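You operate a simulated robot arm through the tools that you are given. There is no shell and no other tool. Be economical: measure what you need, move in short steps, check, and stop when the job is done.

The job below is to be done with a simulated robot arm. You get a single attempt, and the scene is never put back.

## Task
Weigh the blue-banded flask, print the reading and rack it as light or dense by the card's limit.
Fine: print on a steady reading with the panes shut; shut the blue pane after.

Only the result counts: the job must be done as asked and must still hold three seconds after the hand-in. Knocking over, shifting, dropping, spilling or breaking anything else fails it.

## Robot
A 7-joint arm with a two-finger parallel gripper, fixed in place. Base frame: the origin is at the foot of the arm, x ahead of it, y to its left, z up. Lengths are in m, angles in rad, forces in N, time in s.
With the tool pointing down near the work surface it reaches from about 0.3 to 0.68 m from the base axis. Its first joint turns from -1.152 to 1.152 rad. Payload 1.57 kg.
The TCP is the grasp point between the finger pads, 0.03 m short of the fingertips. In the tool frame z runs along the fingers and y along their closing line. Largest opening 0.11 m; finger width 0.024, thickness 0.012; the body of the gripper, 0.048 by 0.112 m, starts 0.078 m behind the TCP.
Orientation is that of the tool frame in the base frame, as a unit quaternion [w, x, y, z]. With the fingers straight down and closing along the base's y, the tool's x points along the base's -x, its y along +y and its z along -z.

## Interface
- The arm moves only by the tool drive_tool. Its argument "targets" is a list of rows, each an object of numbers (a shift or turn left out is 0, a gripper value left out holds the last): "tx", "ty", "tz": the shift along the tool's x, y, z in m; "wx", "wy", "wz": the turn, a rotation vector about the tool's x, y, z in rad; "hand": the opening, from 0 (shut) to 1 (fully open). In form: [{"tx": .., "ty": .., "tz": .., "wx": .., "wy": .., "wz": .., "hand": ..}, ...]. A call has 1 to 12 rows; each row shifts and turns the commanded pose from where the row before left it, along the tool's axes as they then stand. A row lasts 0.2 s, in which the tool goes at most 0.05 m and 0.15 rad; a call with a longer step from one row to the next is refused whole, and so is a gripper value outside its range. A pose out of reach is approached as far as the arm can. The call stops where the force on the tool passes 40 N (or 10 N more than at its start, if that is more) or the arm is blocked; 0.2 s more then pass. The fingers move at their own pace (about 0.108 m/s each) and stop on an object; they squeeze with about 41 N. The grip force told is the motor's: it shows also when the fingers shut on nothing. Time passes only in rows, and 0.2 s behind the last, so rows that do not move let the fingers close. It gives the time, the measured TCP pose, the force on the tool (base axes), the opening and the grip force at its end, in the units of the frame above (readings bear some noise).
- Cameras (640 x 400 px; columns grow to the right, rows downward): "scene" is fixed at [0.1385, -0.3738, 1.4168]; the picture's right is [0.95, -0.31, 0.00], its down [-0.13, -0.41, -0.90] and it looks along [0.28, 0.86, -0.43] (base axes); focal length 318 px, centre (320, 200). "wrist" rides on the gripper at [-0.036, 0, -0.08] in the tool frame; the picture's right is [0.00, -1.00, 0.00], its down [0.97, 0.00, -0.24] and it looks along [0.24, 0.00, 0.97] (tool axes); focal length 218 px, centre (320, 200). There is no depth. A picture from a camera that has moved, and an enlarged one, comes with that camera's place and axes in the base frame and with its lens.
- capture(camera): a new picture of that camera. It takes no simulated time.
- zoom(camera, box): a new picture of the part [left, top, right, bottom] of that camera's present view, enlarged. It takes no simulated time.
- finish_job(): hands the job in; it is judged then, once.

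Go step by step. Nothing tells you positions but the pictures and the camera data: compare them with the known pose of the tool, close in by small moves and look again before you grip or let go. The budget is 120 turns and 64 pictures, counting those below and the enlarged ones. Unless the task says otherwise, let go and move clear before handing in, and close with one line.

The tools are called after "Request:" by a JSON object that holds its "op" and its "data". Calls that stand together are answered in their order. drive_tool: Moves the arm, as the interface text tells. Its arguments: {"type":"object","properties":{"targets":{"type":"array"}},"required":["targets"]} The other tools are called the same way: capture (camera) takes a picture; zoom (camera, box) takes an enlarged picture of a part of a camera's view; finish_job () hands the job in.

At the start:

```text
clock: 0.0
tool_pos: [0.292, 0.2125, 1.2917]
orientation: [0.001, 0.0, 1.0, -0.001]
contact_force: [0.4, 0.5, 0.5]
finger_gap: 0.1101
grip_force: 0.0
```

scene: 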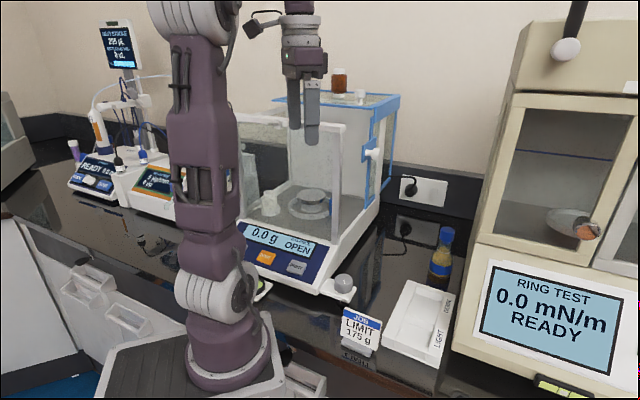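
wrist: 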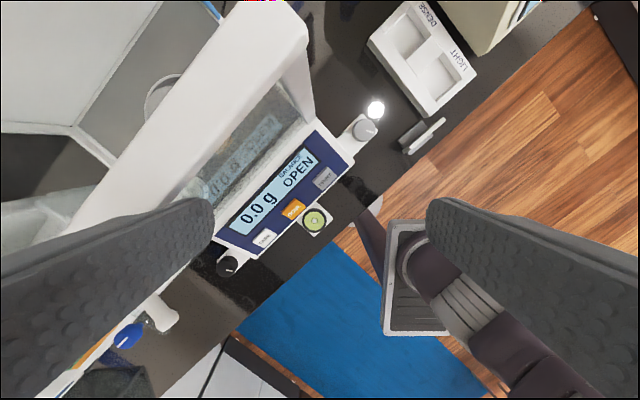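

I see a balance with a draft shield (blue-framed pane on the right side), the blue-capped flask to the right, a card with limit 175 g and a tray marked light/dense. I'll zoom in on the details.

Request:
{"op": "zoom", "data": {"camera": "scene", "box": [220, 60, 420, 185]}}

Request:
{"op": "zoom", "data": {"camera": "scene", "box": [220, 180, 480, 380]}}

```text
3.20 times, centred on (320, 122) of scene
camera zoom: at [0.1385, -0.3738, 1.4168], right [0.95, -0.31, 0.0], down [-0.13, -0.41, -0.9], along [0.28, 0.86, -0.43], focal length 1018 px, centre (320, 448)
```

zoom: 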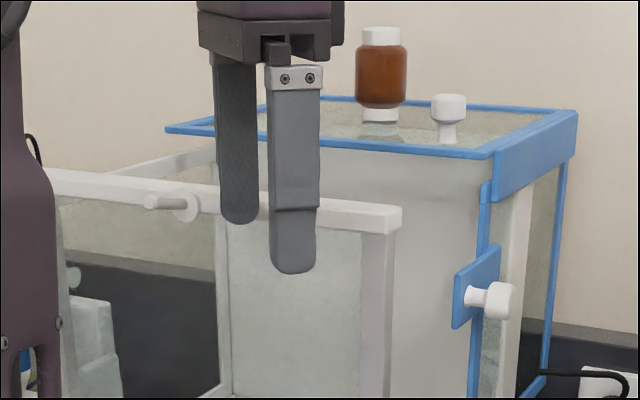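

```text
2.00 times, centred on (350, 280) of scene
camera zoom: at [0.1385, -0.3738, 1.4168], right [0.95, -0.31, 0.0], down [-0.13, -0.41, -0.9], along [0.28, 0.86, -0.43], focal length 636 px, centre (260, 40)
```

zoom: 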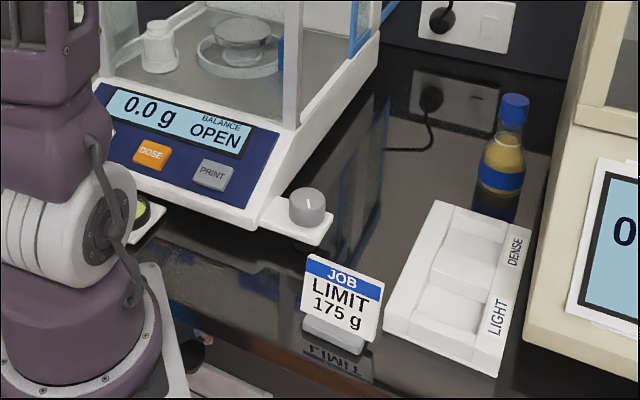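

The balance faces the arm's base, and the flask stands at about (0.59, 0.11). The panes are unclear from here, so I'll swing the tool right and tilt the wrist camera toward the balance.

Request:
{"op": "drive_tool", "data": {"targets": [{"ty": -0.05, "tx": -0.02}, {"ty": -0.05, "tx": -0.02}, {"ty": -0.05, "tx": -0.02}, {"ty": -0.05, "tx": -0.02}, {"ty": -0.03, "tx": -0.02}, {"wx": -0.15}, {"wx": -0.15}, {"wx": -0.15}, {"wx": -0.15}, {"wx": -0.15}, {}]}}

Request:
{"op": "capture", "data": {"camera": "wrist"}}

Request:
{"op": "capture", "data": {"camera": "scene"}}

```text
refused: row 1 steps farther than a row can; nothing moved
```

```text
59 pictures are left
camera wrist: at [0.3282, 0.2122, 1.3713], right [0.0, -1.0, 0.0], down [-0.97, 0.0, 0.24], along [-0.24, 0.0, -0.97], focal length 218 px, centre (320, 200)
```

wrist: 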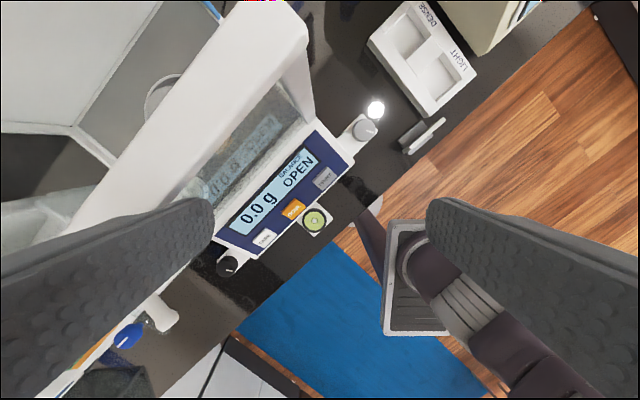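

```text
58 pictures are left
```

scene: 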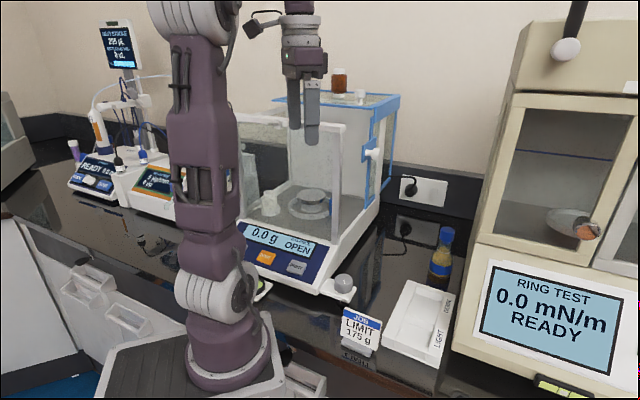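

Step was a touch too long; I'll repeat it with shorter rows.

Request:
{"op": "drive_tool", "data": {"targets": [{"ty": -0.045, "tx": -0.018}, {"ty": -0.045, "tx": -0.018}, {"ty": -0.045, "tx": -0.018}, {"ty": -0.045, "tx": -0.018}, {"ty": -0.04, "tx": -0.018}, {"wx": -0.145}, {"wx": -0.145}, {"wx": -0.145}, {"wx": -0.145}, {"wx": -0.145}, {}]}}

```text
clock: 2.4
tool_pos: [0.3825, -0.0067, 1.2915]
orientation: [0.0, 0.0, 0.935, 0.354]
contact_force: [-0.1, -0.1, 0.4]
finger_gap: 0.11
grip_force: 0.1
```

The tool now tilts toward the balance; look.

Request:
{"op": "capture", "data": {"camera": "wrist"}}

Request:
{"op": "capture", "data": {"camera": "scene"}}

```text
57 pictures are left
camera wrist: at [0.4196, -0.061, 1.351], right [0.0, -0.75, -0.66], down [-0.97, -0.16, 0.18], along [-0.24, 0.64, -0.73], focal length 218 px, centre (320, 200)
```

wrist: 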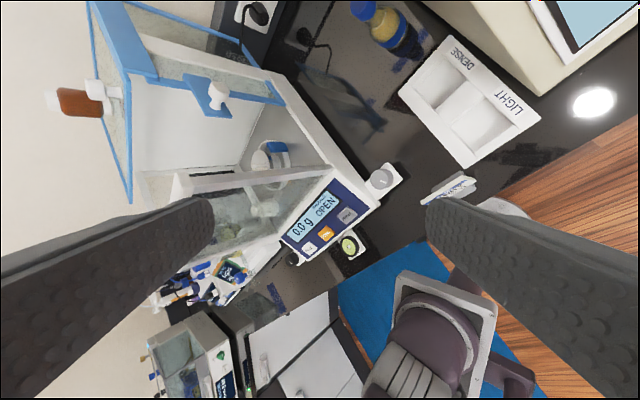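

```text
56 pictures are left
```

scene: 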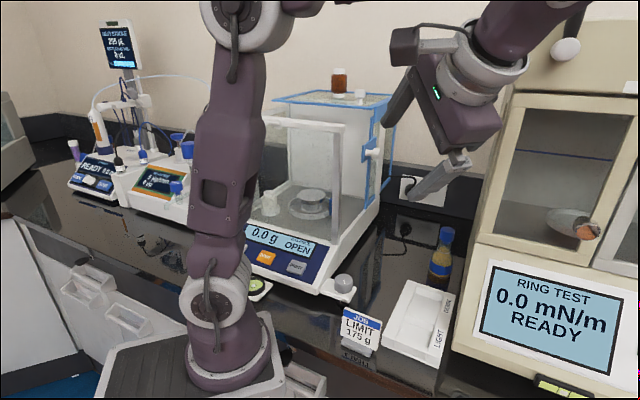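

Request:
{"op": "zoom", "data": {"camera": "wrist", "box": [40, 0, 400, 225]}}

Request:
{"op": "zoom", "data": {"camera": "scene", "box": [230, 60, 430, 185]}}

Request:
{"op": "zoom", "data": {"camera": "scene", "box": [230, 160, 390, 260]}}

```text
1.78 times, centred on (220, 112) of wrist
camera zoom: at [0.4196, -0.061, 1.351], right [0.0, -0.75, -0.66], down [-0.97, -0.16, 0.18], along [-0.24, 0.64, -0.73], focal length 388 px, centre (498, 356)
```

zoom: 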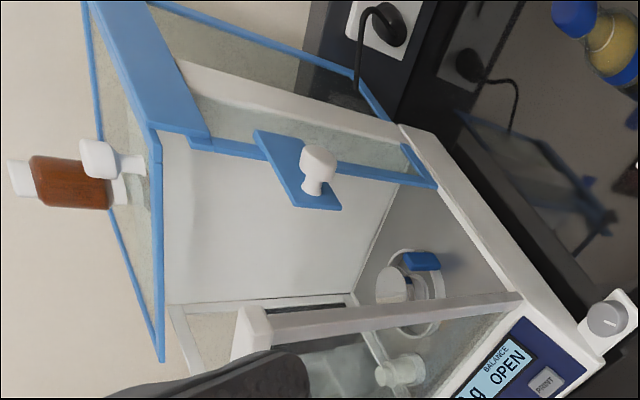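

```text
3.20 times, centred on (330, 122) of scene
camera zoom: at [0.1385, -0.3739, 1.4168], right [0.95, -0.31, 0.0], down [-0.13, -0.41, -0.9], along [0.28, 0.86, -0.43], focal length 1018 px, centre (288, 448)
```

zoom: 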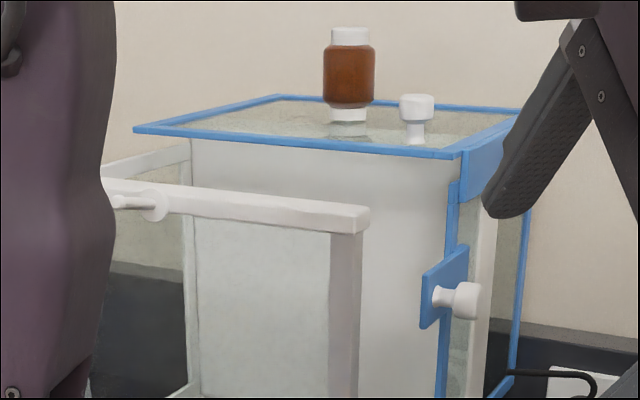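

```text
4.00 times, centred on (310, 210) of scene
camera zoom: at [0.1385, -0.3739, 1.4168], right [0.95, -0.31, 0.0], down [-0.13, -0.41, -0.9], along [0.28, 0.86, -0.43], focal length 1272 px, centre (360, 160)
```

zoom: 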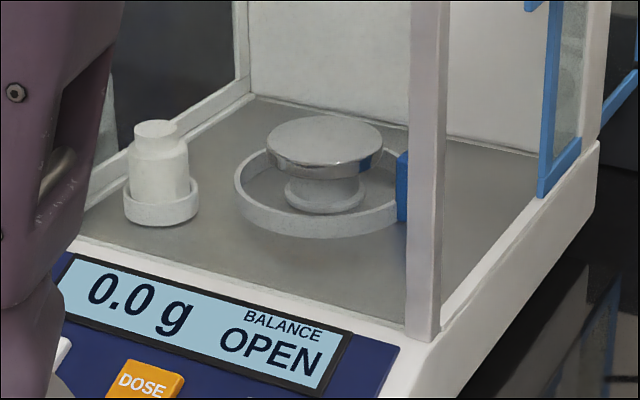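

The blue pane is an L-shape (top plus right side) slid back partway, with a knob on the side and a knob and bottle on top. I'll raise the tool for a clearer view of it.

Request:
{"op": "drive_tool", "data": {"targets": [{"ty": 0.036, "tz": -0.018}, {"ty": 0.036, "tz": -0.018}, {"ty": 0.036, "tz": -0.018}, {"ty": 0.036, "tz": -0.018}, {}]}}

Request:
{"op": "capture", "data": {"camera": "wrist"}}

```text
clock: 3.6
tool_pos: [0.3811, 0.0469, 1.4233]
orientation: [0.002, 0.001, 0.934, 0.357]
contact_force: [0.2, 0.8, 0.3]
finger_gap: 0.1098
grip_force: 0.0
out of reach, approached as far as the arm can: row 4
```

```text
52 pictures are left
camera wrist: at [0.4188, -0.007, 1.4834], right [0.0, -0.75, -0.67], down [-0.97, -0.16, 0.18], along [-0.24, 0.65, -0.72], focal length 218 px, centre (320, 200)
```

wrist: 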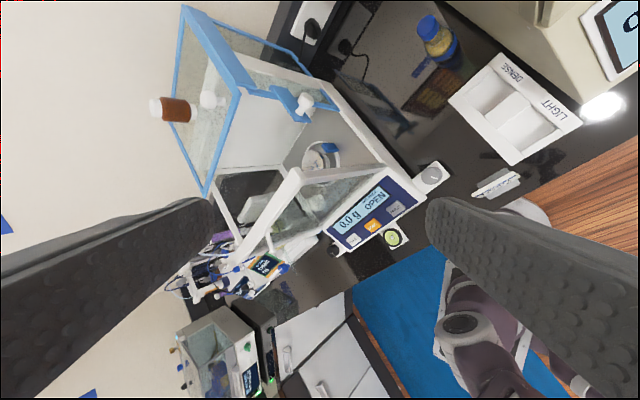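

Request:
{"op": "zoom", "data": {"camera": "wrist", "box": [130, 0, 450, 200]}}

Request:
{"op": "zoom", "data": {"camera": "wrist", "box": [140, 0, 300, 100]}}

Request:
{"op": "zoom", "data": {"camera": "wrist", "box": [250, 140, 450, 265]}}

```text
2.00 times, centred on (290, 100) of wrist
camera zoom: at [0.4188, -0.007, 1.4834], right [0.0, -0.75, -0.67], down [-0.97, -0.16, 0.18], along [-0.24, 0.65, -0.72], focal length 436 px, centre (380, 400)
```

zoom: 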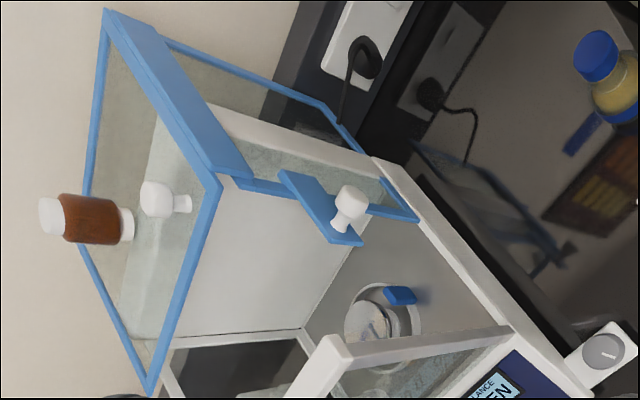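

```text
4.00 times, centred on (220, 50) of wrist
camera zoom: at [0.4188, -0.007, 1.4834], right [0.0, -0.75, -0.67], down [-0.97, -0.16, 0.18], along [-0.24, 0.65, -0.72], focal length 873 px, centre (720, 800)
```

zoom: 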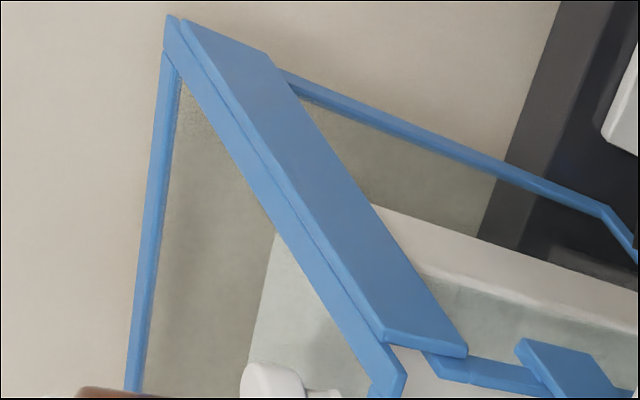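

```text
3.20 times, centred on (350, 202) of wrist
camera zoom: at [0.4188, -0.007, 1.4834], right [0.0, -0.75, -0.67], down [-0.97, -0.16, 0.18], along [-0.24, 0.65, -0.72], focal length 698 px, centre (224, 192)
```

zoom: 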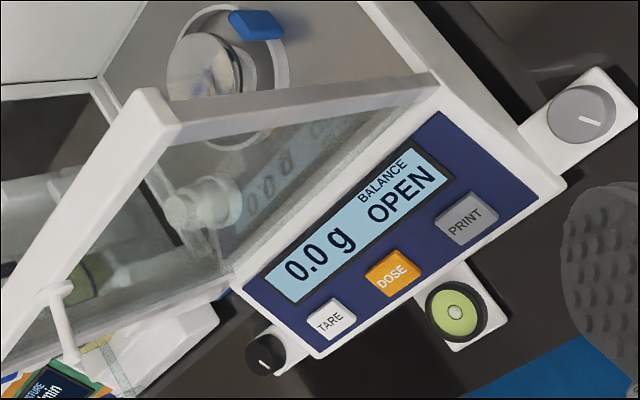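

The pane's front edge is about 0.17 m behind the front glass, and its side knob is near (0.50, 0.29, 1.19). Now I'll go vertical and inspect the flask, tray and panel.

Request:
{"op": "drive_tool", "data": {"targets": [{"wx": 0.145}, {"wx": 0.145}, {"wx": 0.145}, {"wx": 0.145}, {"wx": 0.145}, {"tx": -0.03, "tz": 0.037}, {"tx": -0.03, "tz": 0.037}, {"tx": -0.03, "tz": 0.037}, {"tx": -0.03, "tz": 0.037}, {"tz": 0.04}, {"tz": 0.04}, {}]}}

Request:
{"op": "capture", "data": {"camera": "wrist"}}

```text
clock: 6.2
tool_pos: [0.4797, 0.1841, 1.2077]
orientation: [0.004, 0.001, 0.964, 0.266]
contact_force: [0.5, 0.3, 0.1]
finger_gap: 0.1103
grip_force: 0.0
out of reach, approached as far as the arm can: row 1, 2, 3, 4, 5
```

```text
48 pictures are left
camera wrist: at [0.5164, 0.1433, 1.276], right [0.0, -0.86, -0.51], down [-0.97, -0.12, 0.2], along [-0.23, 0.5, -0.84], focal length 218 px, centre (320, 200)
```

wrist: 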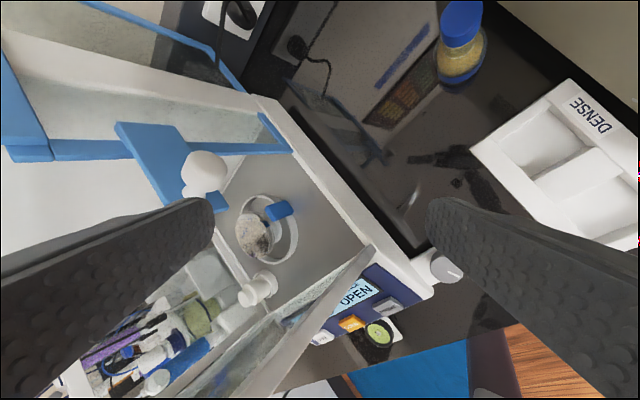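

The untilt was only partly done; I'll back off and straighten the tool.

Request:
{"op": "drive_tool", "data": {"targets": [{"ty": -0.034, "tz": -0.02}, {"ty": -0.034, "tz": -0.02}, {"ty": -0.02, "tz": -0.012}, {"wx": 0.1345}, {"wx": 0.1345}, {"wx": 0.1345}, {"wx": 0.1345}, {"tx": -0.04}, {}]}}

Request:
{"op": "capture", "data": {"camera": "wrist"}}

```text
clock: 8.2
tool_pos: [0.5194, 0.0782, 1.2082]
orientation: [0.004, 0.002, 1.0, 0.0]
contact_force: [-0.1, 0.7, 0.3]
finger_gap: 0.1099
grip_force: 0.0
```

```text
47 pictures are left
camera wrist: at [0.5554, 0.0786, 1.2873], right [0.0, -1.0, 0.0], down [-0.97, 0.0, 0.23], along [-0.23, 0.0, -0.97], focal length 218 px, centre (320, 200)
```

wrist: 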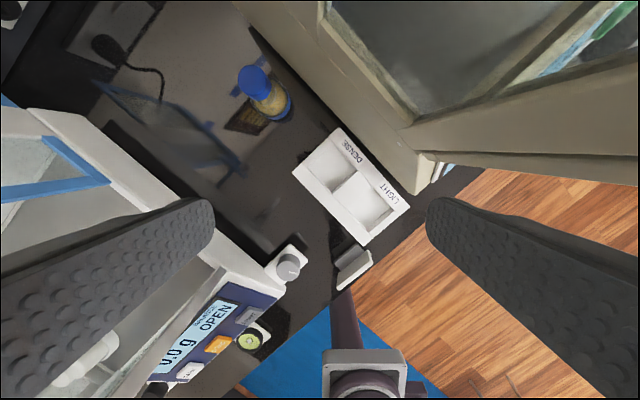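

Request:
{"op": "zoom", "data": {"camera": "wrist", "box": [220, 40, 420, 165]}}

Request:
{"op": "zoom", "data": {"camera": "scene", "box": [380, 200, 500, 380]}}

```text
3.20 times, centred on (320, 102) of wrist
camera zoom: at [0.5554, 0.0786, 1.2873], right [0.0, -1.0, 0.0], down [-0.97, 0.0, 0.23], along [-0.23, 0.0, -0.97], focal length 698 px, centre (320, 512)
```

zoom: 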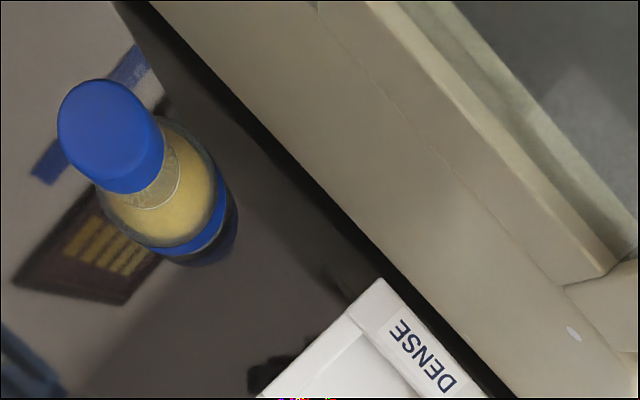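

```text
2.22 times, centred on (440, 290) of scene
camera zoom: at [0.1385, -0.3738, 1.4168], right [0.95, -0.31, 0.0], down [-0.13, -0.41, -0.9], along [0.28, 0.86, -0.43], focal length 707 px, centre (53, 0)
```

zoom: 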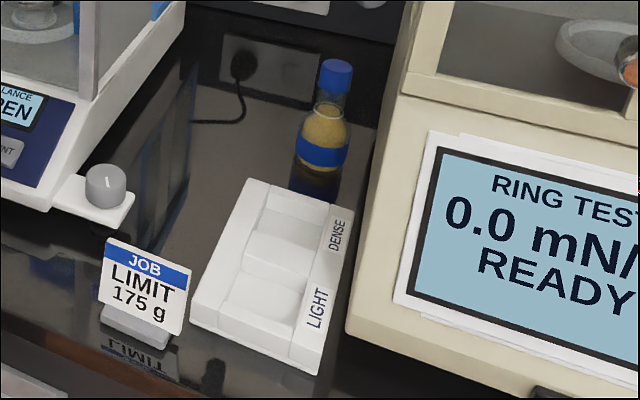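

The flask stands at about (0.629, 0.150), cap top near z 1.024, with a box face beside it. I'll turn the fingers to close parallel to that face and go above it.

Request:
{"op": "drive_tool", "data": {"targets": [{"wz": 0.131}, {"wz": 0.131}, {"wz": 0.131}, {"wz": 0.131}, {"wz": 0.131}, {"wz": 0.13}, {"tx": -0.009, "ty": 0.043}, {"tx": -0.009, "ty": 0.043}, {"tx": -0.009, "ty": 0.043}, {"tz": 0.04}, {}]}}

Request:
{"op": "capture", "data": {"camera": "wrist"}}

Request:
{"op": "capture", "data": {"camera": "scene"}}

```text
clock: 10.6
tool_pos: [0.5882, 0.1237, 1.1546]
orientation: [0.003, 0.384, 0.923, 0.001]
contact_force: [0.2, -0.1, 0.6]
finger_gap: 0.1103
grip_force: 0.1
out of reach, approached as far as the arm can: row 8, 9
```

```text
44 pictures are left
camera wrist: at [0.6135, 0.0987, 1.2344], right [-0.71, -0.7, 0.0], down [-0.69, 0.69, 0.23], along [-0.16, 0.17, -0.97], focal length 218 px, centre (320, 200)
```

wrist: 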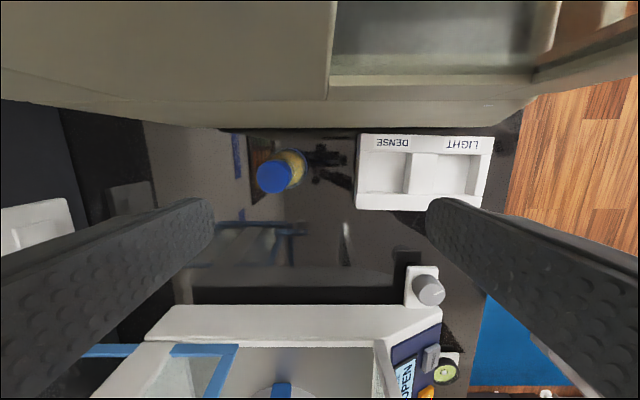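

```text
43 pictures are left
```

scene: 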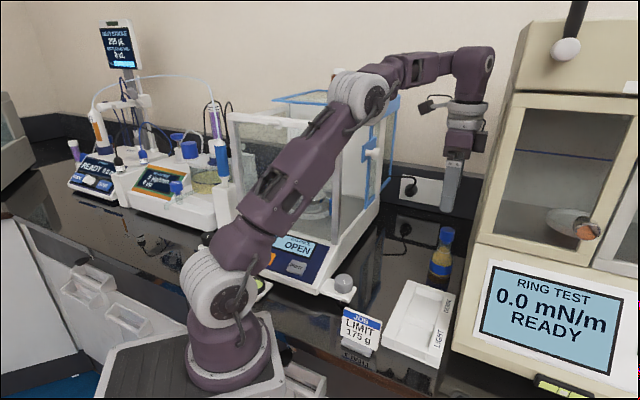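

Cap re-measured at (0.627, 0.152). Lower to just above the cap, then centre.

Request:
{"op": "drive_tool", "data": {"targets": [{"tz": 0.035}, {"tz": 0.025}, {"tx": -0.004, "ty": 0.024}, {"tx": -0.004, "ty": 0.0235}, {}]}}

Request:
{"op": "capture", "data": {"camera": "wrist"}}

```text
clock: 11.8
tool_pos: [0.6299, 0.1493, 1.0956]
orientation: [0.003, 0.384, 0.923, 0.0]
contact_force: [0.2, -0.7, -0.3]
finger_gap: 0.11
grip_force: 0.0
```

```text
42 pictures are left
camera wrist: at [0.6549, 0.1226, 1.1735], right [-0.71, -0.7, 0.0], down [-0.69, 0.69, 0.24], along [-0.16, 0.17, -0.97], focal length 218 px, centre (320, 200)
```

wrist: 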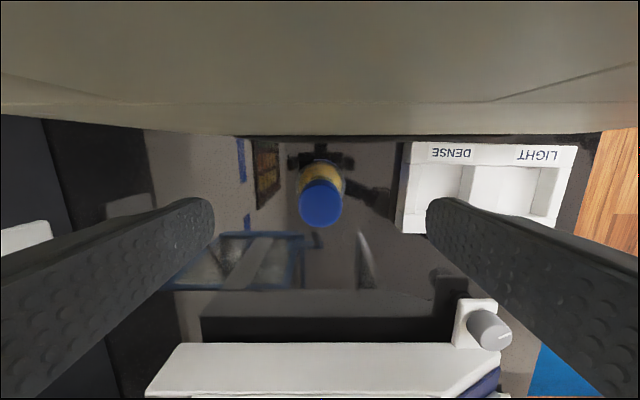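

Centred on the cap within a few mm. Descend and grip the cap.

Request:
{"op": "drive_tool", "data": {"targets": [{"tx": 0.003, "tz": 0.03}, {"tz": 0.03}, {"tz": 0.03}, {"tz": 0.003}, {}, {"hand": 0.2}, {"hand": 0.2}, {"hand": 0.2}, {"hand": 0.2}]}}

Request:
{"op": "zoom", "data": {"camera": "scene", "box": [390, 150, 510, 300]}}

```text
clock: 13.8
tool_pos: [0.6269, 0.1506, 0.9999]
orientation: [0.003, 0.384, 0.923, 0.001]
contact_force: [0.6, -0.1, 0.6]
finger_gap: 0.0308
grip_force: 39.5
```

```text
2.67 times, centred on (450, 225) of scene
camera zoom: at [0.1385, -0.3738, 1.4168], right [0.95, -0.31, 0.0], down [-0.13, -0.41, -0.9], along [0.28, 0.86, -0.43], focal length 848 px, centre (-27, 133)
```

zoom: 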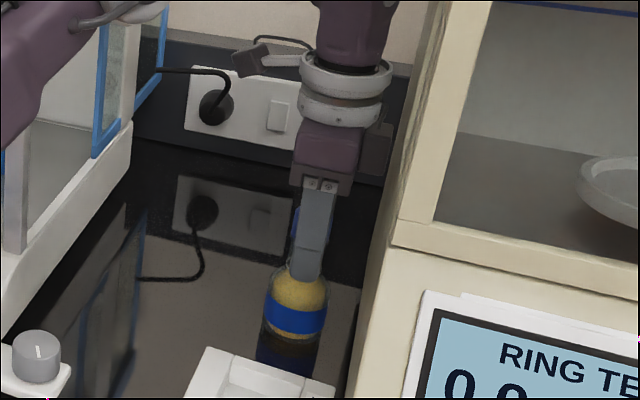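

The cap is held (gap 0.031). Lift, move away from the box face toward the balance, then turn the hand 90°.

Request:
{"op": "drive_tool", "data": {"targets": [{"tz": -0.02}, {"tz": -0.03}, {"tx": 0.03, "tz": -0.01}, {"tx": 0.03}, {"tx": 0.025}, {"ty": -0.03}, {"ty": -0.03}, {}]}}

Request:
{"op": "drive_tool", "data": {"targets": [{"wz": -0.131}, {"wz": -0.131}, {"wz": -0.131}, {"wz": -0.131}, {"wz": -0.131}, {"wz": -0.131}, {"wz": -0.131}, {"wz": -0.131}, {"wz": -0.131}, {"wz": -0.131}, {"wz": -0.131}, {"wz": -0.13}]}}

Request:
{"op": "capture", "data": {"camera": "scene"}}

Request:
{"op": "capture", "data": {"camera": "wrist"}}

```text
clock: 15.6
tool_pos: [0.5238, 0.1677, 1.0608]
orientation: [0.003, 0.385, 0.923, 0.001]
contact_force: [-0.5, 0.4, -1.8]
finger_gap: 0.031
grip_force: 39.3
```

```text
clock: 18.2
tool_pos: [0.5235, 0.1692, 1.0598]
orientation: [0.003, -0.383, 0.924, -0.001]
contact_force: [-0.1, 0.3, -2.4]
finger_gap: 0.0306
grip_force: 39.8
```

```text
40 pictures are left
```

scene: 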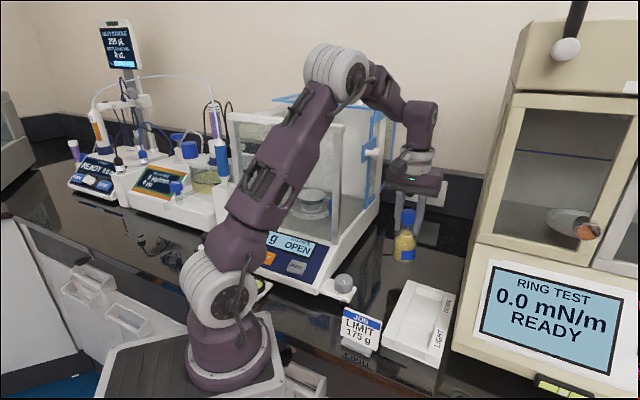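

```text
39 pictures are left
camera wrist: at [0.5504, 0.1945, 1.1392], right [0.71, -0.71, 0.01], down [-0.69, -0.69, 0.24], along [-0.16, -0.17, -0.97], focal length 218 px, centre (320, 200)
```

wrist: 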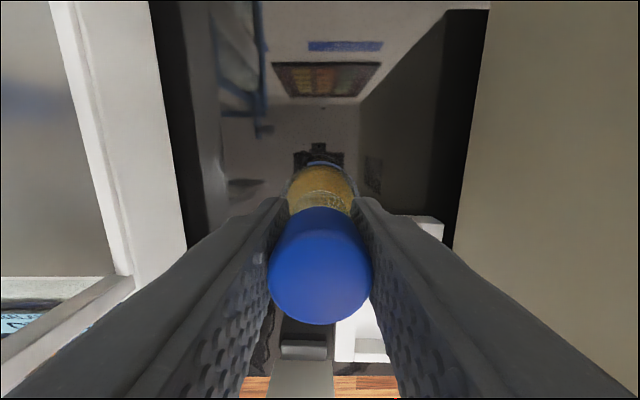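

The hand is turned with the flask in line with the side opening (depth 0.49). Raise to clear the sill and look at the pan.

Request:
{"op": "drive_tool", "data": {"targets": [{"tz": -0.04}, {"tz": -0.04}, {"tz": -0.04}, {"ty": 0.025}, {"ty": 0.025}, {}]}}

Request:
{"op": "capture", "data": {"camera": "wrist"}}

Request:
{"op": "zoom", "data": {"camera": "scene", "box": [270, 80, 470, 260]}}

```text
clock: 19.6
tool_pos: [0.4868, 0.2069, 1.1821]
orientation: [0.003, -0.382, 0.924, -0.002]
contact_force: [0.1, 0.1, -1.2]
finger_gap: 0.0305
grip_force: 39.9
```

```text
38 pictures are left
camera wrist: at [0.5131, 0.2321, 1.2601], right [0.71, -0.71, 0.01], down [-0.69, -0.68, 0.24], along [-0.16, -0.17, -0.97], focal length 218 px, centre (320, 200)
```

wrist: 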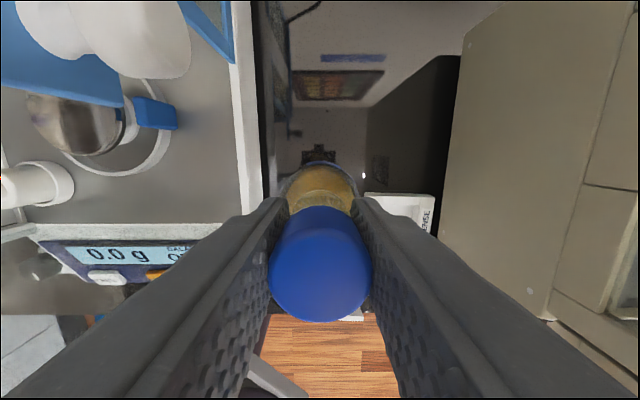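

```text
2.22 times, centred on (370, 170) of scene
camera zoom: at [0.1385, -0.3738, 1.4168], right [0.95, -0.31, 0.0], down [-0.13, -0.41, -0.9], along [0.28, 0.86, -0.43], focal length 707 px, centre (209, 267)
```

zoom: 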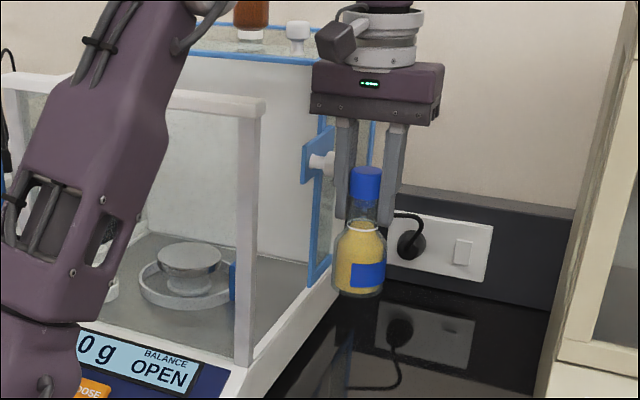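

The pan is at about (0.372, 0.415), top near z 1.035. I'll slide in laterally through the side opening, in front of the pane's tab.

Request:
{"op": "drive_tool", "data": {"targets": [{"ty": 0.03}, {"ty": 0.035}, {"ty": 0.035}, {"ty": 0.035}, {"ty": 0.035}, {"ty": 0.035}, {"ty": 0.023}, {}]}}

Request:
{"op": "capture", "data": {"camera": "wrist"}}

Request:
{"op": "zoom", "data": {"camera": "scene", "box": [230, 50, 430, 260]}}

```text
clock: 21.4
tool_pos: [0.3262, 0.3654, 1.1804]
orientation: [0.003, -0.382, 0.924, -0.001]
contact_force: [-0.4, -0.5, -0.8]
finger_gap: 0.0306
grip_force: 40.1
```

```text
36 pictures are left
camera wrist: at [0.3523, 0.3902, 1.2587], right [0.71, -0.71, 0.01], down [-0.69, -0.68, 0.24], along [-0.16, -0.17, -0.97], focal length 218 px, centre (320, 200)
```

wrist: 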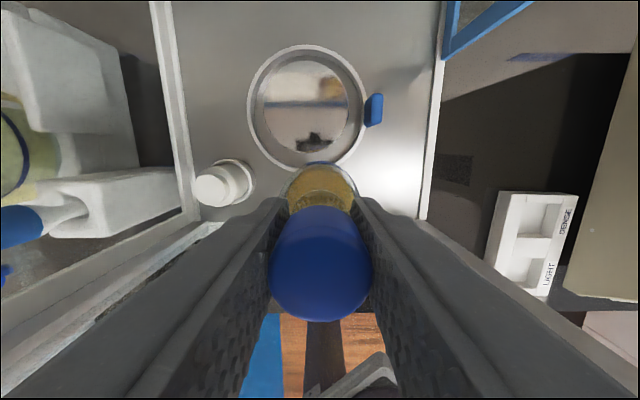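

```text
1.90 times, centred on (330, 155) of scene
camera zoom: at [0.1385, -0.3738, 1.4168], right [0.95, -0.31, 0.0], down [-0.13, -0.41, -0.9], along [0.28, 0.86, -0.43], focal length 606 px, centre (301, 286)
```

zoom: 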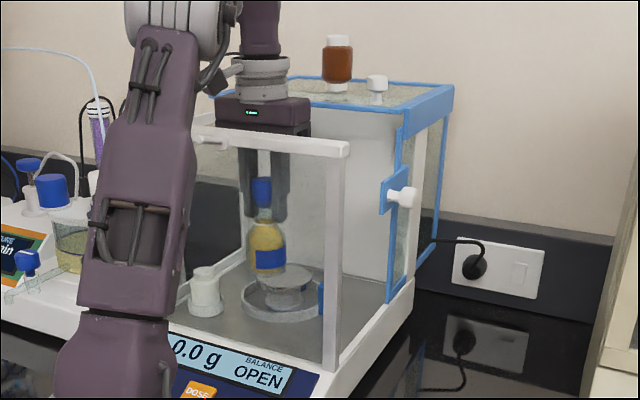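

Clear view of the pan: centre about (0.371, 0.424). Move the flask over it, slightly short of centre to keep clear of the pane edge.

Request:
{"op": "drive_tool", "data": {"targets": [{"ty": 0.009, "tx": -0.02}, {"tx": -0.022}, {"tx": -0.021}, {}]}}

Request:
{"op": "capture", "data": {"camera": "wrist"}}

Request:
{"op": "zoom", "data": {"camera": "scene", "box": [260, 60, 420, 220]}}

```text
clock: 22.4
tool_pos: [0.3673, 0.419, 1.1802]
orientation: [0.002, -0.383, 0.924, -0.002]
contact_force: [0.3, 0.0, -1.9]
finger_gap: 0.0304
grip_force: 39.8
```

```text
34 pictures are left
camera wrist: at [0.3929, 0.4437, 1.2594], right [0.71, -0.71, 0.01], down [-0.69, -0.68, 0.24], along [-0.16, -0.17, -0.97], focal length 218 px, centre (320, 200)
```

wrist: 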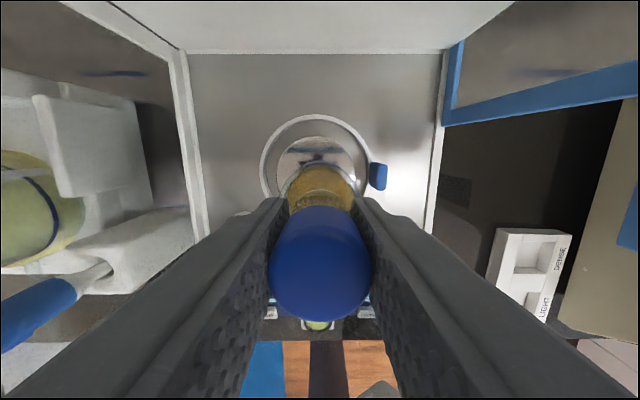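

```text
2.50 times, centred on (340, 140) of scene
camera zoom: at [0.1385, -0.3738, 1.4168], right [0.95, -0.31, 0.0], down [-0.13, -0.41, -0.9], along [0.28, 0.86, -0.43], focal length 795 px, centre (270, 350)
```

zoom: 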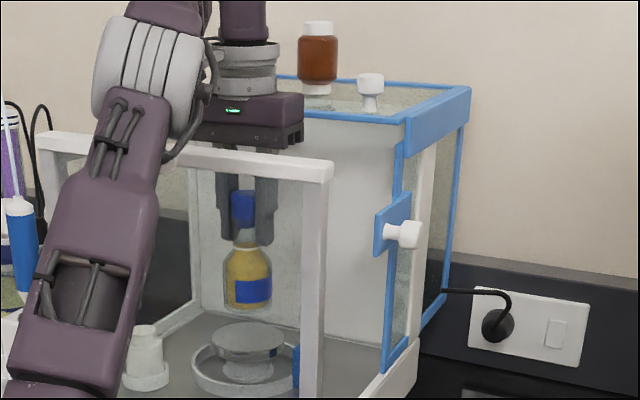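

The flask is over the pan. Lower in stages, watching force.

Request:
{"op": "drive_tool", "data": {"targets": [{"tz": 0.01}, {"tz": 0.01}, {"tz": 0.01}, {}]}}

Request:
{"op": "zoom", "data": {"camera": "scene", "box": [280, 150, 360, 230]}}

```text
clock: 23.4
tool_pos: [0.3653, 0.4156, 1.1497]
orientation: [0.003, -0.382, 0.924, -0.002]
contact_force: [-0.4, -0.2, -1.9]
finger_gap: 0.0302
grip_force: 39.3
```

```text
5.00 times, centred on (320, 190) of scene
camera zoom: at [0.1385, -0.3738, 1.4168], right [0.95, -0.31, 0.0], down [-0.13, -0.41, -0.9], along [0.28, 0.86, -0.43], focal length 1590 px, centre (320, 250)
```

zoom: 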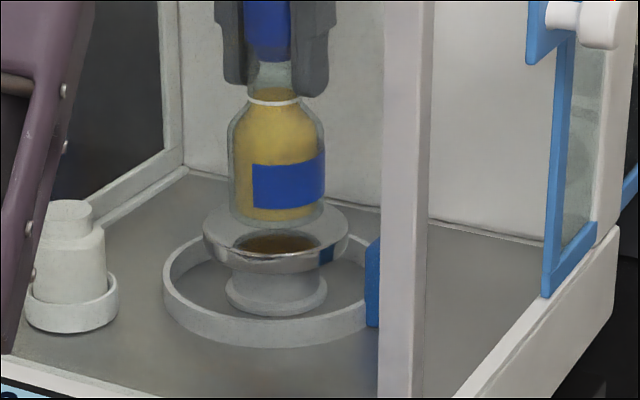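

About 1 cm above the pan; continue in 2–3 mm steps.

Request:
{"op": "drive_tool", "data": {"targets": [{"tz": 0.004}, {"tz": 0.002}, {"tz": 0.002}, {}]}}

Request:
{"op": "zoom", "data": {"camera": "scene", "box": [280, 150, 360, 230]}}

```text
clock: 24.4
tool_pos: [0.3659, 0.417, 1.1421]
orientation: [0.003, -0.382, 0.924, -0.002]
contact_force: [-0.2, -0.2, -2.0]
finger_gap: 0.0303
grip_force: 40.0
```

```text
5.00 times, centred on (320, 190) of scene
camera zoom: at [0.1385, -0.3738, 1.4168], right [0.95, -0.31, 0.0], down [-0.13, -0.41, -0.9], along [0.28, 0.86, -0.43], focal length 1590 px, centre (320, 250)
```

zoom: 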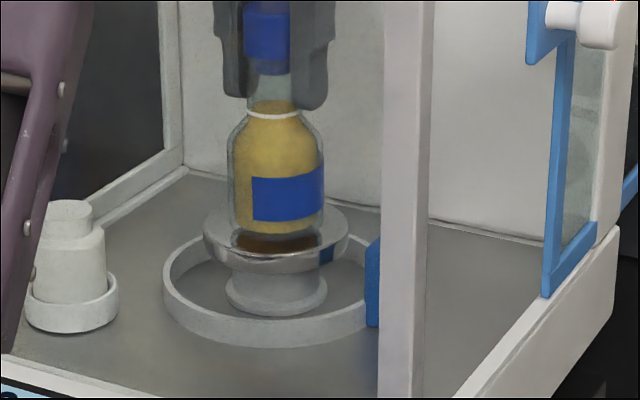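

Request:
{"op": "drive_tool", "data": {"targets": [{"tz": 0.002}, {"tz": 0.0015}, {}]}}

```text
clock: 25.2
tool_pos: [0.3683, 0.416, 1.1382]
orientation: [0.004, -0.382, 0.924, -0.002]
contact_force: [-0.5, 0.6, 6.2]
finger_gap: 0.0304
grip_force: 39.9
```

Contact with the pan is made. Open and retreat upward.

Request:
{"op": "drive_tool", "data": {"targets": [{"tz": -0.001}, {"hand": 0.4}, {"hand": 0.65}, {"hand": 0.65}, {}]}}

Request:
{"op": "zoom", "data": {"camera": "scene", "box": [240, 120, 400, 290]}}

```text
clock: 26.4
tool_pos: [0.3669, 0.4161, 1.1396]
orientation: [0.002, -0.382, 0.924, -0.001]
contact_force: [-0.4, -0.5, 0.0]
finger_gap: 0.0715
grip_force: 0.0
```

```text
2.35 times, centred on (320, 205) of scene
camera zoom: at [0.1385, -0.3738, 1.4168], right [0.95, -0.31, 0.0], down [-0.13, -0.41, -0.9], along [0.28, 0.86, -0.43], focal length 748 px, centre (320, 188)
```

zoom: 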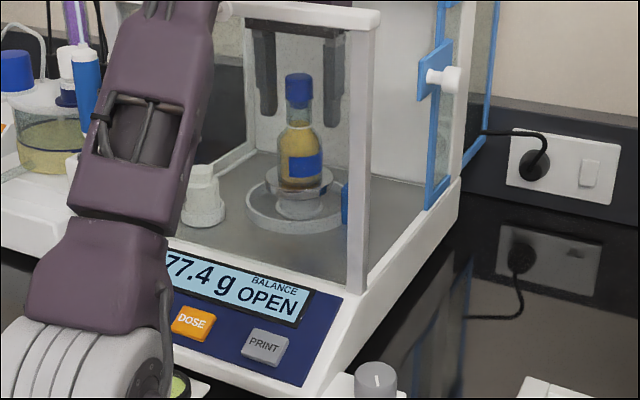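

The flask stands on the pan and the balance shows (1)77.4 g with the pane open. Retreat up, forward, and out through the side.

Request:
{"op": "drive_tool", "data": {"targets": [{"tz": -0.02}, {"tz": -0.025}, {"tz": -0.025}, {"tx": 0.03}, {"tx": 0.032}, {"ty": -0.04}, {"ty": -0.045}, {"ty": -0.045}, {"ty": -0.045}, {"ty": -0.045}, {"ty": -0.045}, {}]}}

Request:
{"op": "drive_tool", "data": {"targets": [{"wz": 0.131}, {"wz": 0.131}, {"wz": 0.131}, {"wz": 0.131}, {"wz": 0.131}, {"wz": 0.131}, {"wz": 0.131}, {"wz": 0.131}, {"wz": 0.131}, {"wz": 0.131}, {"wz": 0.131}, {"wz": 0.13}]}}

Request:
{"op": "capture", "data": {"camera": "wrist"}}

Request:
{"op": "zoom", "data": {"camera": "scene", "box": [230, 60, 470, 300]}}

```text
clock: 29.0
tool_pos: [0.5086, 0.1867, 1.2139]
orientation: [0.002, -0.382, 0.924, -0.002]
contact_force: [0.3, -0.2, -0.3]
finger_gap: 0.0715
grip_force: 0.0
```

```text
clock: 31.6
tool_pos: [0.5092, 0.1848, 1.2105]
orientation: [0.003, 0.385, 0.923, 0.0]
contact_force: [-0.2, 0.8, 0.0]
finger_gap: 0.0716
grip_force: 0.1
```

```text
29 pictures are left
camera wrist: at [0.5353, 0.1592, 1.2895], right [-0.71, -0.7, 0.0], down [-0.68, 0.69, 0.24], along [-0.16, 0.17, -0.97], focal length 218 px, centre (320, 200)
```

wrist: 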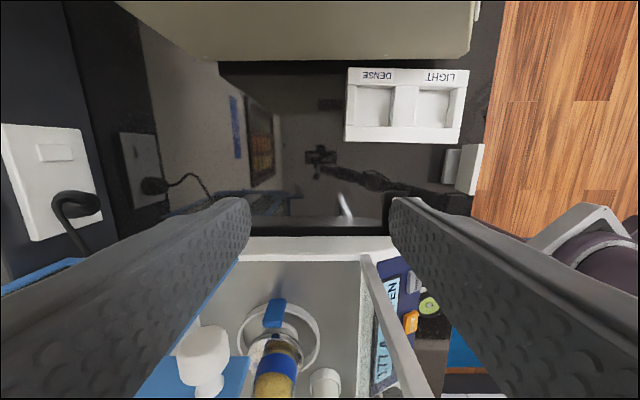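

```text
1.67 times, centred on (350, 180) of scene
camera zoom: at [0.1385, -0.3738, 1.4168], right [0.95, -0.31, 0.0], down [-0.13, -0.41, -0.9], along [0.28, 0.86, -0.43], focal length 530 px, centre (270, 233)
```

zoom: 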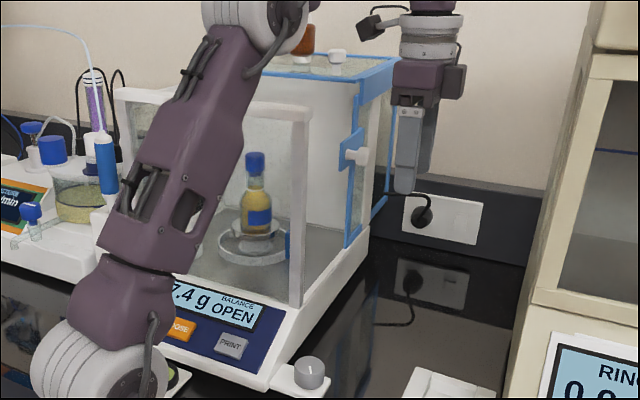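

The side knob's head is at about (0.50, 0.29, 1.187). I'll straddle it with the fingers along the pane's travel direction.

Request:
{"op": "drive_tool", "data": {"targets": [{"ty": 0.035}, {"ty": 0.0345}, {"tx": 0.03}, {"tx": 0.03}, {"tx": 0.019, "tz": 0.005}, {}]}}

Request:
{"op": "capture", "data": {"camera": "wrist"}}

Request:
{"op": "zoom", "data": {"camera": "scene", "box": [310, 60, 430, 210]}}

```text
clock: 32.9
tool_pos: [0.4943, 0.2644, 1.2069]
orientation: [0.013, 0.395, 0.918, -0.001]
contact_force: [5.6, -4.3, -0.9]
finger_gap: 0.0723
grip_force: 0.1
out of reach, approached as far as the arm can: row 2
stopped in row 6: the force on the tool passed its limit (the readings are from after the stop); the commanded pose is now the measured one
```

```text
27 pictures are left
camera wrist: at [0.5176, 0.2384, 1.2868], right [-0.73, -0.69, -0.01], down [-0.67, 0.71, 0.21], along [-0.14, 0.16, -0.98], focal length 218 px, centre (320, 200)
```

wrist: 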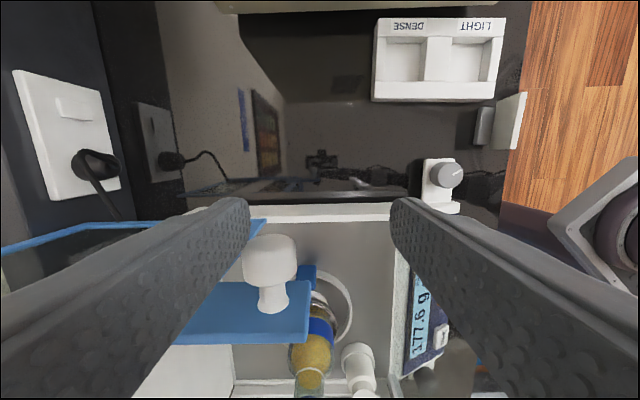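

```text
2.67 times, centred on (370, 135) of scene
camera zoom: at [0.1387, -0.374, 1.4168], right [0.95, -0.31, 0.0], down [-0.13, -0.41, -0.9], along [0.28, 0.86, -0.43], focal length 848 px, centre (187, 373)
```

zoom: 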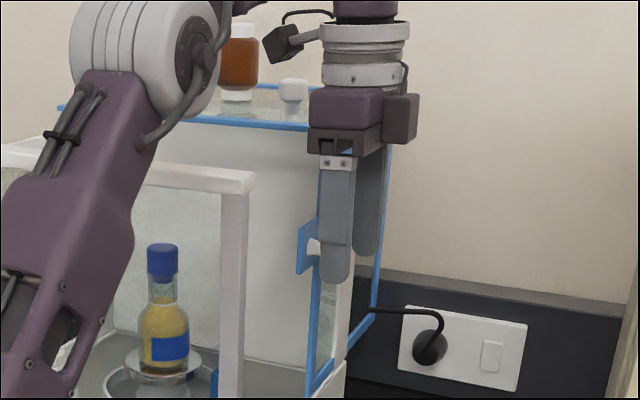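

The rear finger met the knob head because the hand fell 2 cm short along the pane's direction (reach limit). Back off, correct, and approach again.

Request:
{"op": "drive_tool", "data": {"targets": [{"tx": -0.018}, {"wx": 0.006, "wy": 0.019, "wz": -0.022}, {"ty": 0.024}, {}]}}

Request:
{"op": "capture", "data": {"camera": "wrist"}}

```text
clock: 33.9
tool_pos: [0.5134, 0.2661, 1.206]
orientation: [0.004, 0.375, 0.927, -0.011]
contact_force: [-0.8, 0.1, 0.5]
finger_gap: 0.0713
grip_force: 0.1
out of reach, approached as far as the arm can: row 3
```

```text
25 pictures are left
camera wrist: at [0.5399, 0.242, 1.2844], right [-0.69, -0.72, 0.02], down [-0.7, 0.68, 0.22], along [-0.17, 0.14, -0.97], focal length 218 px, centre (320, 200)
```

wrist: 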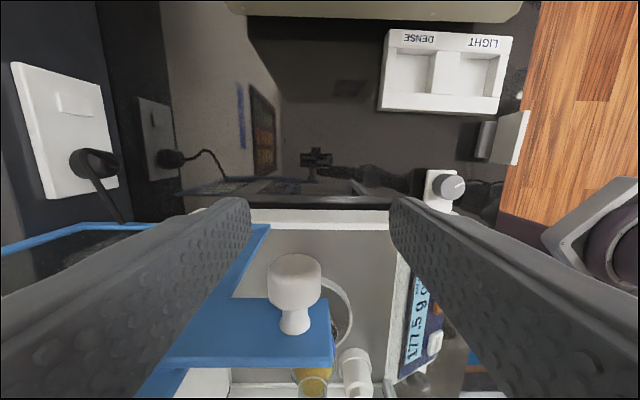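

Knob is now between the fingers. Close in the last 3 cm and grip.

Request:
{"op": "drive_tool", "data": {"targets": [{"tx": 0.012, "ty": 0.004}, {"tx": 0.012, "ty": 0.004}, {"tx": 0.003, "ty": 0.003}, {}]}}

Request:
{"op": "capture", "data": {"camera": "wrist"}}

```text
clock: 34.9
tool_pos: [0.5134, 0.2844, 1.2074]
orientation: [0.003, 0.384, 0.924, 0.001]
contact_force: [-0.1, 0.0, 0.0]
finger_gap: 0.0714
grip_force: 0.0
out of reach, approached as far as the arm can: row 1, 2
```

```text
24 pictures are left
camera wrist: at [0.5392, 0.2569, 1.2867], right [-0.71, -0.71, 0.0], down [-0.69, 0.69, 0.23], along [-0.16, 0.17, -0.97], focal length 218 px, centre (320, 200)
```

wrist: 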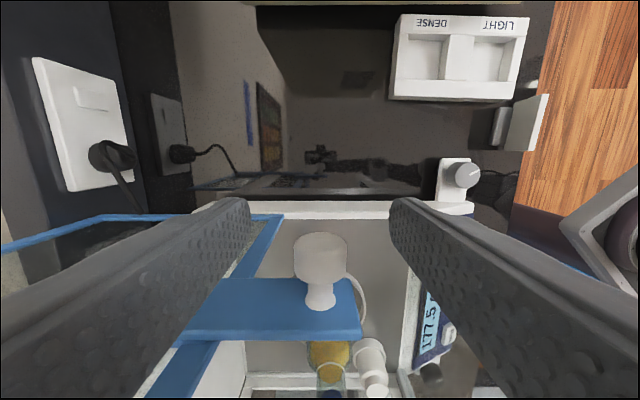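

Centred along the pane; 14 mm further in, then close on the knob.

Request:
{"op": "drive_tool", "data": {"targets": [{"tx": 0.007}, {"tx": 0.007}, {}, {"hand": 0.4}, {"hand": 0.3}, {"hand": 0.2}, {"hand": 0.15}, {}]}}

Request:
{"op": "capture", "data": {"camera": "wrist"}}

```text
clock: 36.7
tool_pos: [0.5043, 0.2918, 1.2069]
orientation: [0.003, 0.384, 0.923, 0.0]
contact_force: [0.7, -0.4, -0.2]
finger_gap: 0.0276
grip_force: 37.9
```

```text
23 pictures are left
camera wrist: at [0.5303, 0.2661, 1.2855], right [-0.71, -0.71, 0.0], down [-0.69, 0.69, 0.24], along [-0.17, 0.17, -0.97], focal length 218 px, centre (320, 200)
```

wrist: 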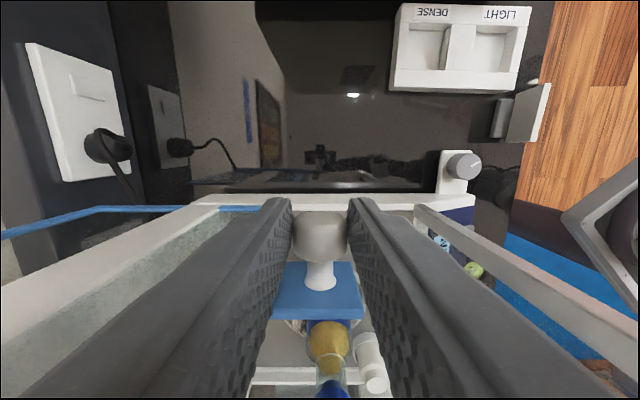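

The knob is gripped. Pull the pane forward gently.

Request:
{"op": "drive_tool", "data": {"targets": [{"ty": -0.004}, {"ty": -0.008}, {"ty": -0.012}, {"ty": -0.012}, {"ty": -0.012}, {"ty": -0.012}, {"ty": -0.01}, {"ty": -0.006}, {}]}}

Request:
{"op": "zoom", "data": {"camera": "scene", "box": [230, 50, 430, 290]}}

```text
clock: 38.7
tool_pos: [0.4498, 0.2381, 1.2071]
orientation: [0.003, 0.383, 0.924, -0.002]
contact_force: [12.4, -9.9, -8.0]
finger_gap: 0.0275
grip_force: 38.3
```

```text
1.67 times, centred on (330, 170) of scene
camera zoom: at [0.139, -0.3741, 1.4167], right [0.95, -0.31, 0.0], down [-0.13, -0.41, -0.9], along [0.28, 0.86, -0.43], focal length 530 px, centre (303, 250)
```

zoom: 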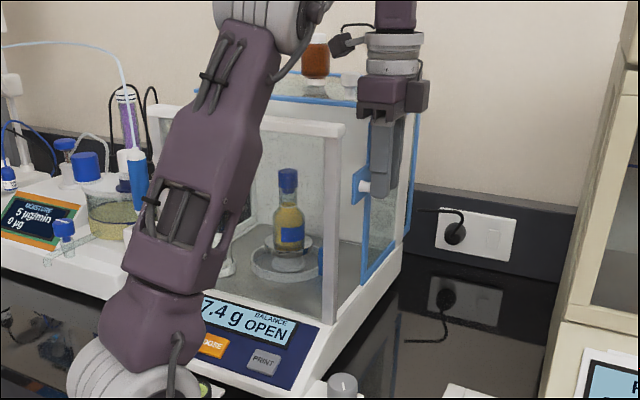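

Pane is moving (7.6 cm so far), with some side force; I'll ease outward slightly while continuing.

Request:
{"op": "drive_tool", "data": {"targets": [{"tx": -0.002}, {"ty": -0.006, "tx": -0.0005}, {"ty": -0.01, "tx": -0.0005}, {"ty": -0.012, "tx": -0.0005}, {"ty": -0.012, "tx": -0.0005}, {"ty": -0.01, "tx": -0.0005}, {"ty": -0.008}, {"ty": -0.005}, {}]}}

Request:
{"op": "zoom", "data": {"camera": "scene", "box": [230, 50, 430, 290]}}

```text
clock: 40.7
tool_pos: [0.4073, 0.1913, 1.2061]
orientation: [0.002, 0.383, 0.924, -0.001]
contact_force: [-13.5, 13.3, -11.7]
finger_gap: 0.0273
grip_force: 37.5
```

```text
1.67 times, centred on (330, 170) of scene
camera zoom: at [0.1382, -0.3733, 1.417], right [0.95, -0.31, 0.0], down [-0.13, -0.41, -0.9], along [0.28, 0.86, -0.43], focal length 530 px, centre (303, 250)
```

zoom: 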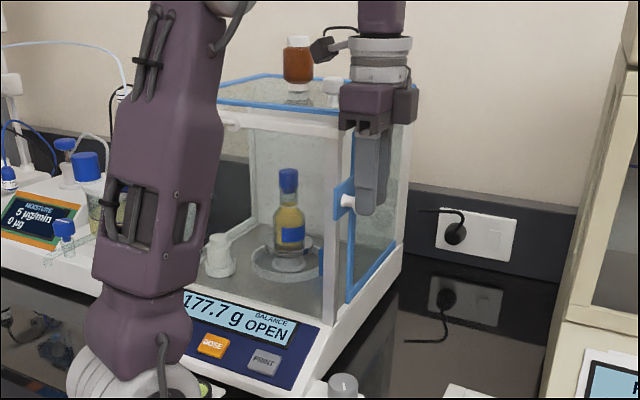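

Nearly shut; bottle rides along fine. Correct the side offset back and pull the remaining few centimetres.

Request:
{"op": "drive_tool", "data": {"targets": [{"tx": 0.0025}, {"ty": -0.006}, {"ty": -0.008}, {"ty": -0.006}, {"ty": -0.004}, {}]}}

Request:
{"op": "zoom", "data": {"camera": "scene", "box": [230, 50, 430, 290]}}

```text
clock: 42.1
tool_pos: [0.3917, 0.1742, 1.2063]
orientation: [0.002, 0.384, 0.924, -0.001]
contact_force: [0.3, 1.8, -19.0]
finger_gap: 0.0275
grip_force: 38.0
```

```text
1.67 times, centred on (330, 170) of scene
camera zoom: at [0.1388, -0.3737, 1.4168], right [0.95, -0.31, 0.0], down [-0.13, -0.41, -0.9], along [0.28, 0.86, -0.43], focal length 530 px, centre (303, 250)
```

zoom: 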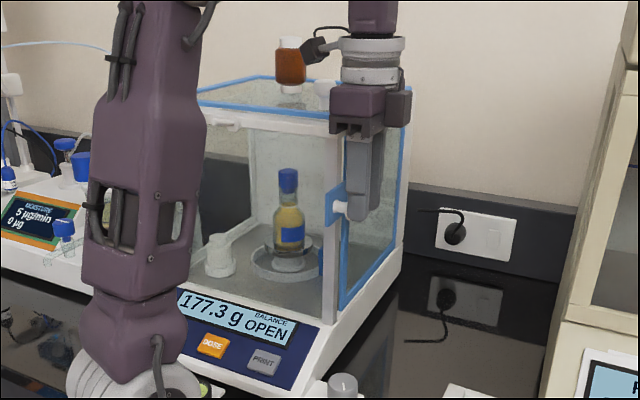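

Request:
{"op": "drive_tool", "data": {"targets": [{"tz": 0.0015}, {"ty": -0.004}, {"ty": -0.004}, {"ty": -0.003}, {"ty": -0.003}, {}]}}

Request:
{"op": "zoom", "data": {"camera": "scene", "box": [240, 90, 400, 290]}}

```text
clock: 43.5
tool_pos: [0.3797, 0.1652, 1.2042]
orientation: [0.003, 0.384, 0.923, -0.001]
contact_force: [10.6, -10.3, 14.6]
finger_gap: 0.0279
grip_force: 38.2
```

```text
2.00 times, centred on (320, 190) of scene
camera zoom: at [0.1387, -0.3743, 1.4167], right [0.95, -0.31, 0.0], down [-0.13, -0.41, -0.9], along [0.28, 0.86, -0.43], focal length 636 px, centre (320, 220)
```

zoom: 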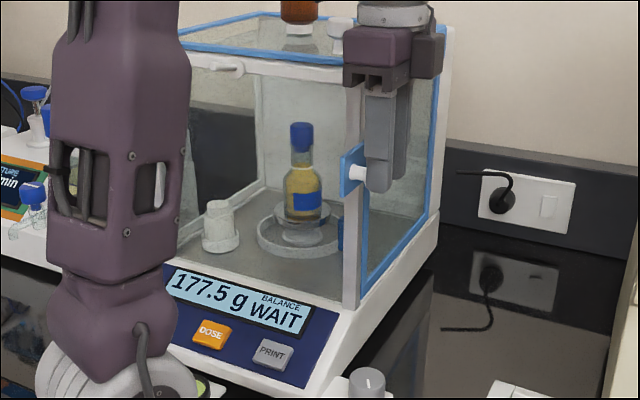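

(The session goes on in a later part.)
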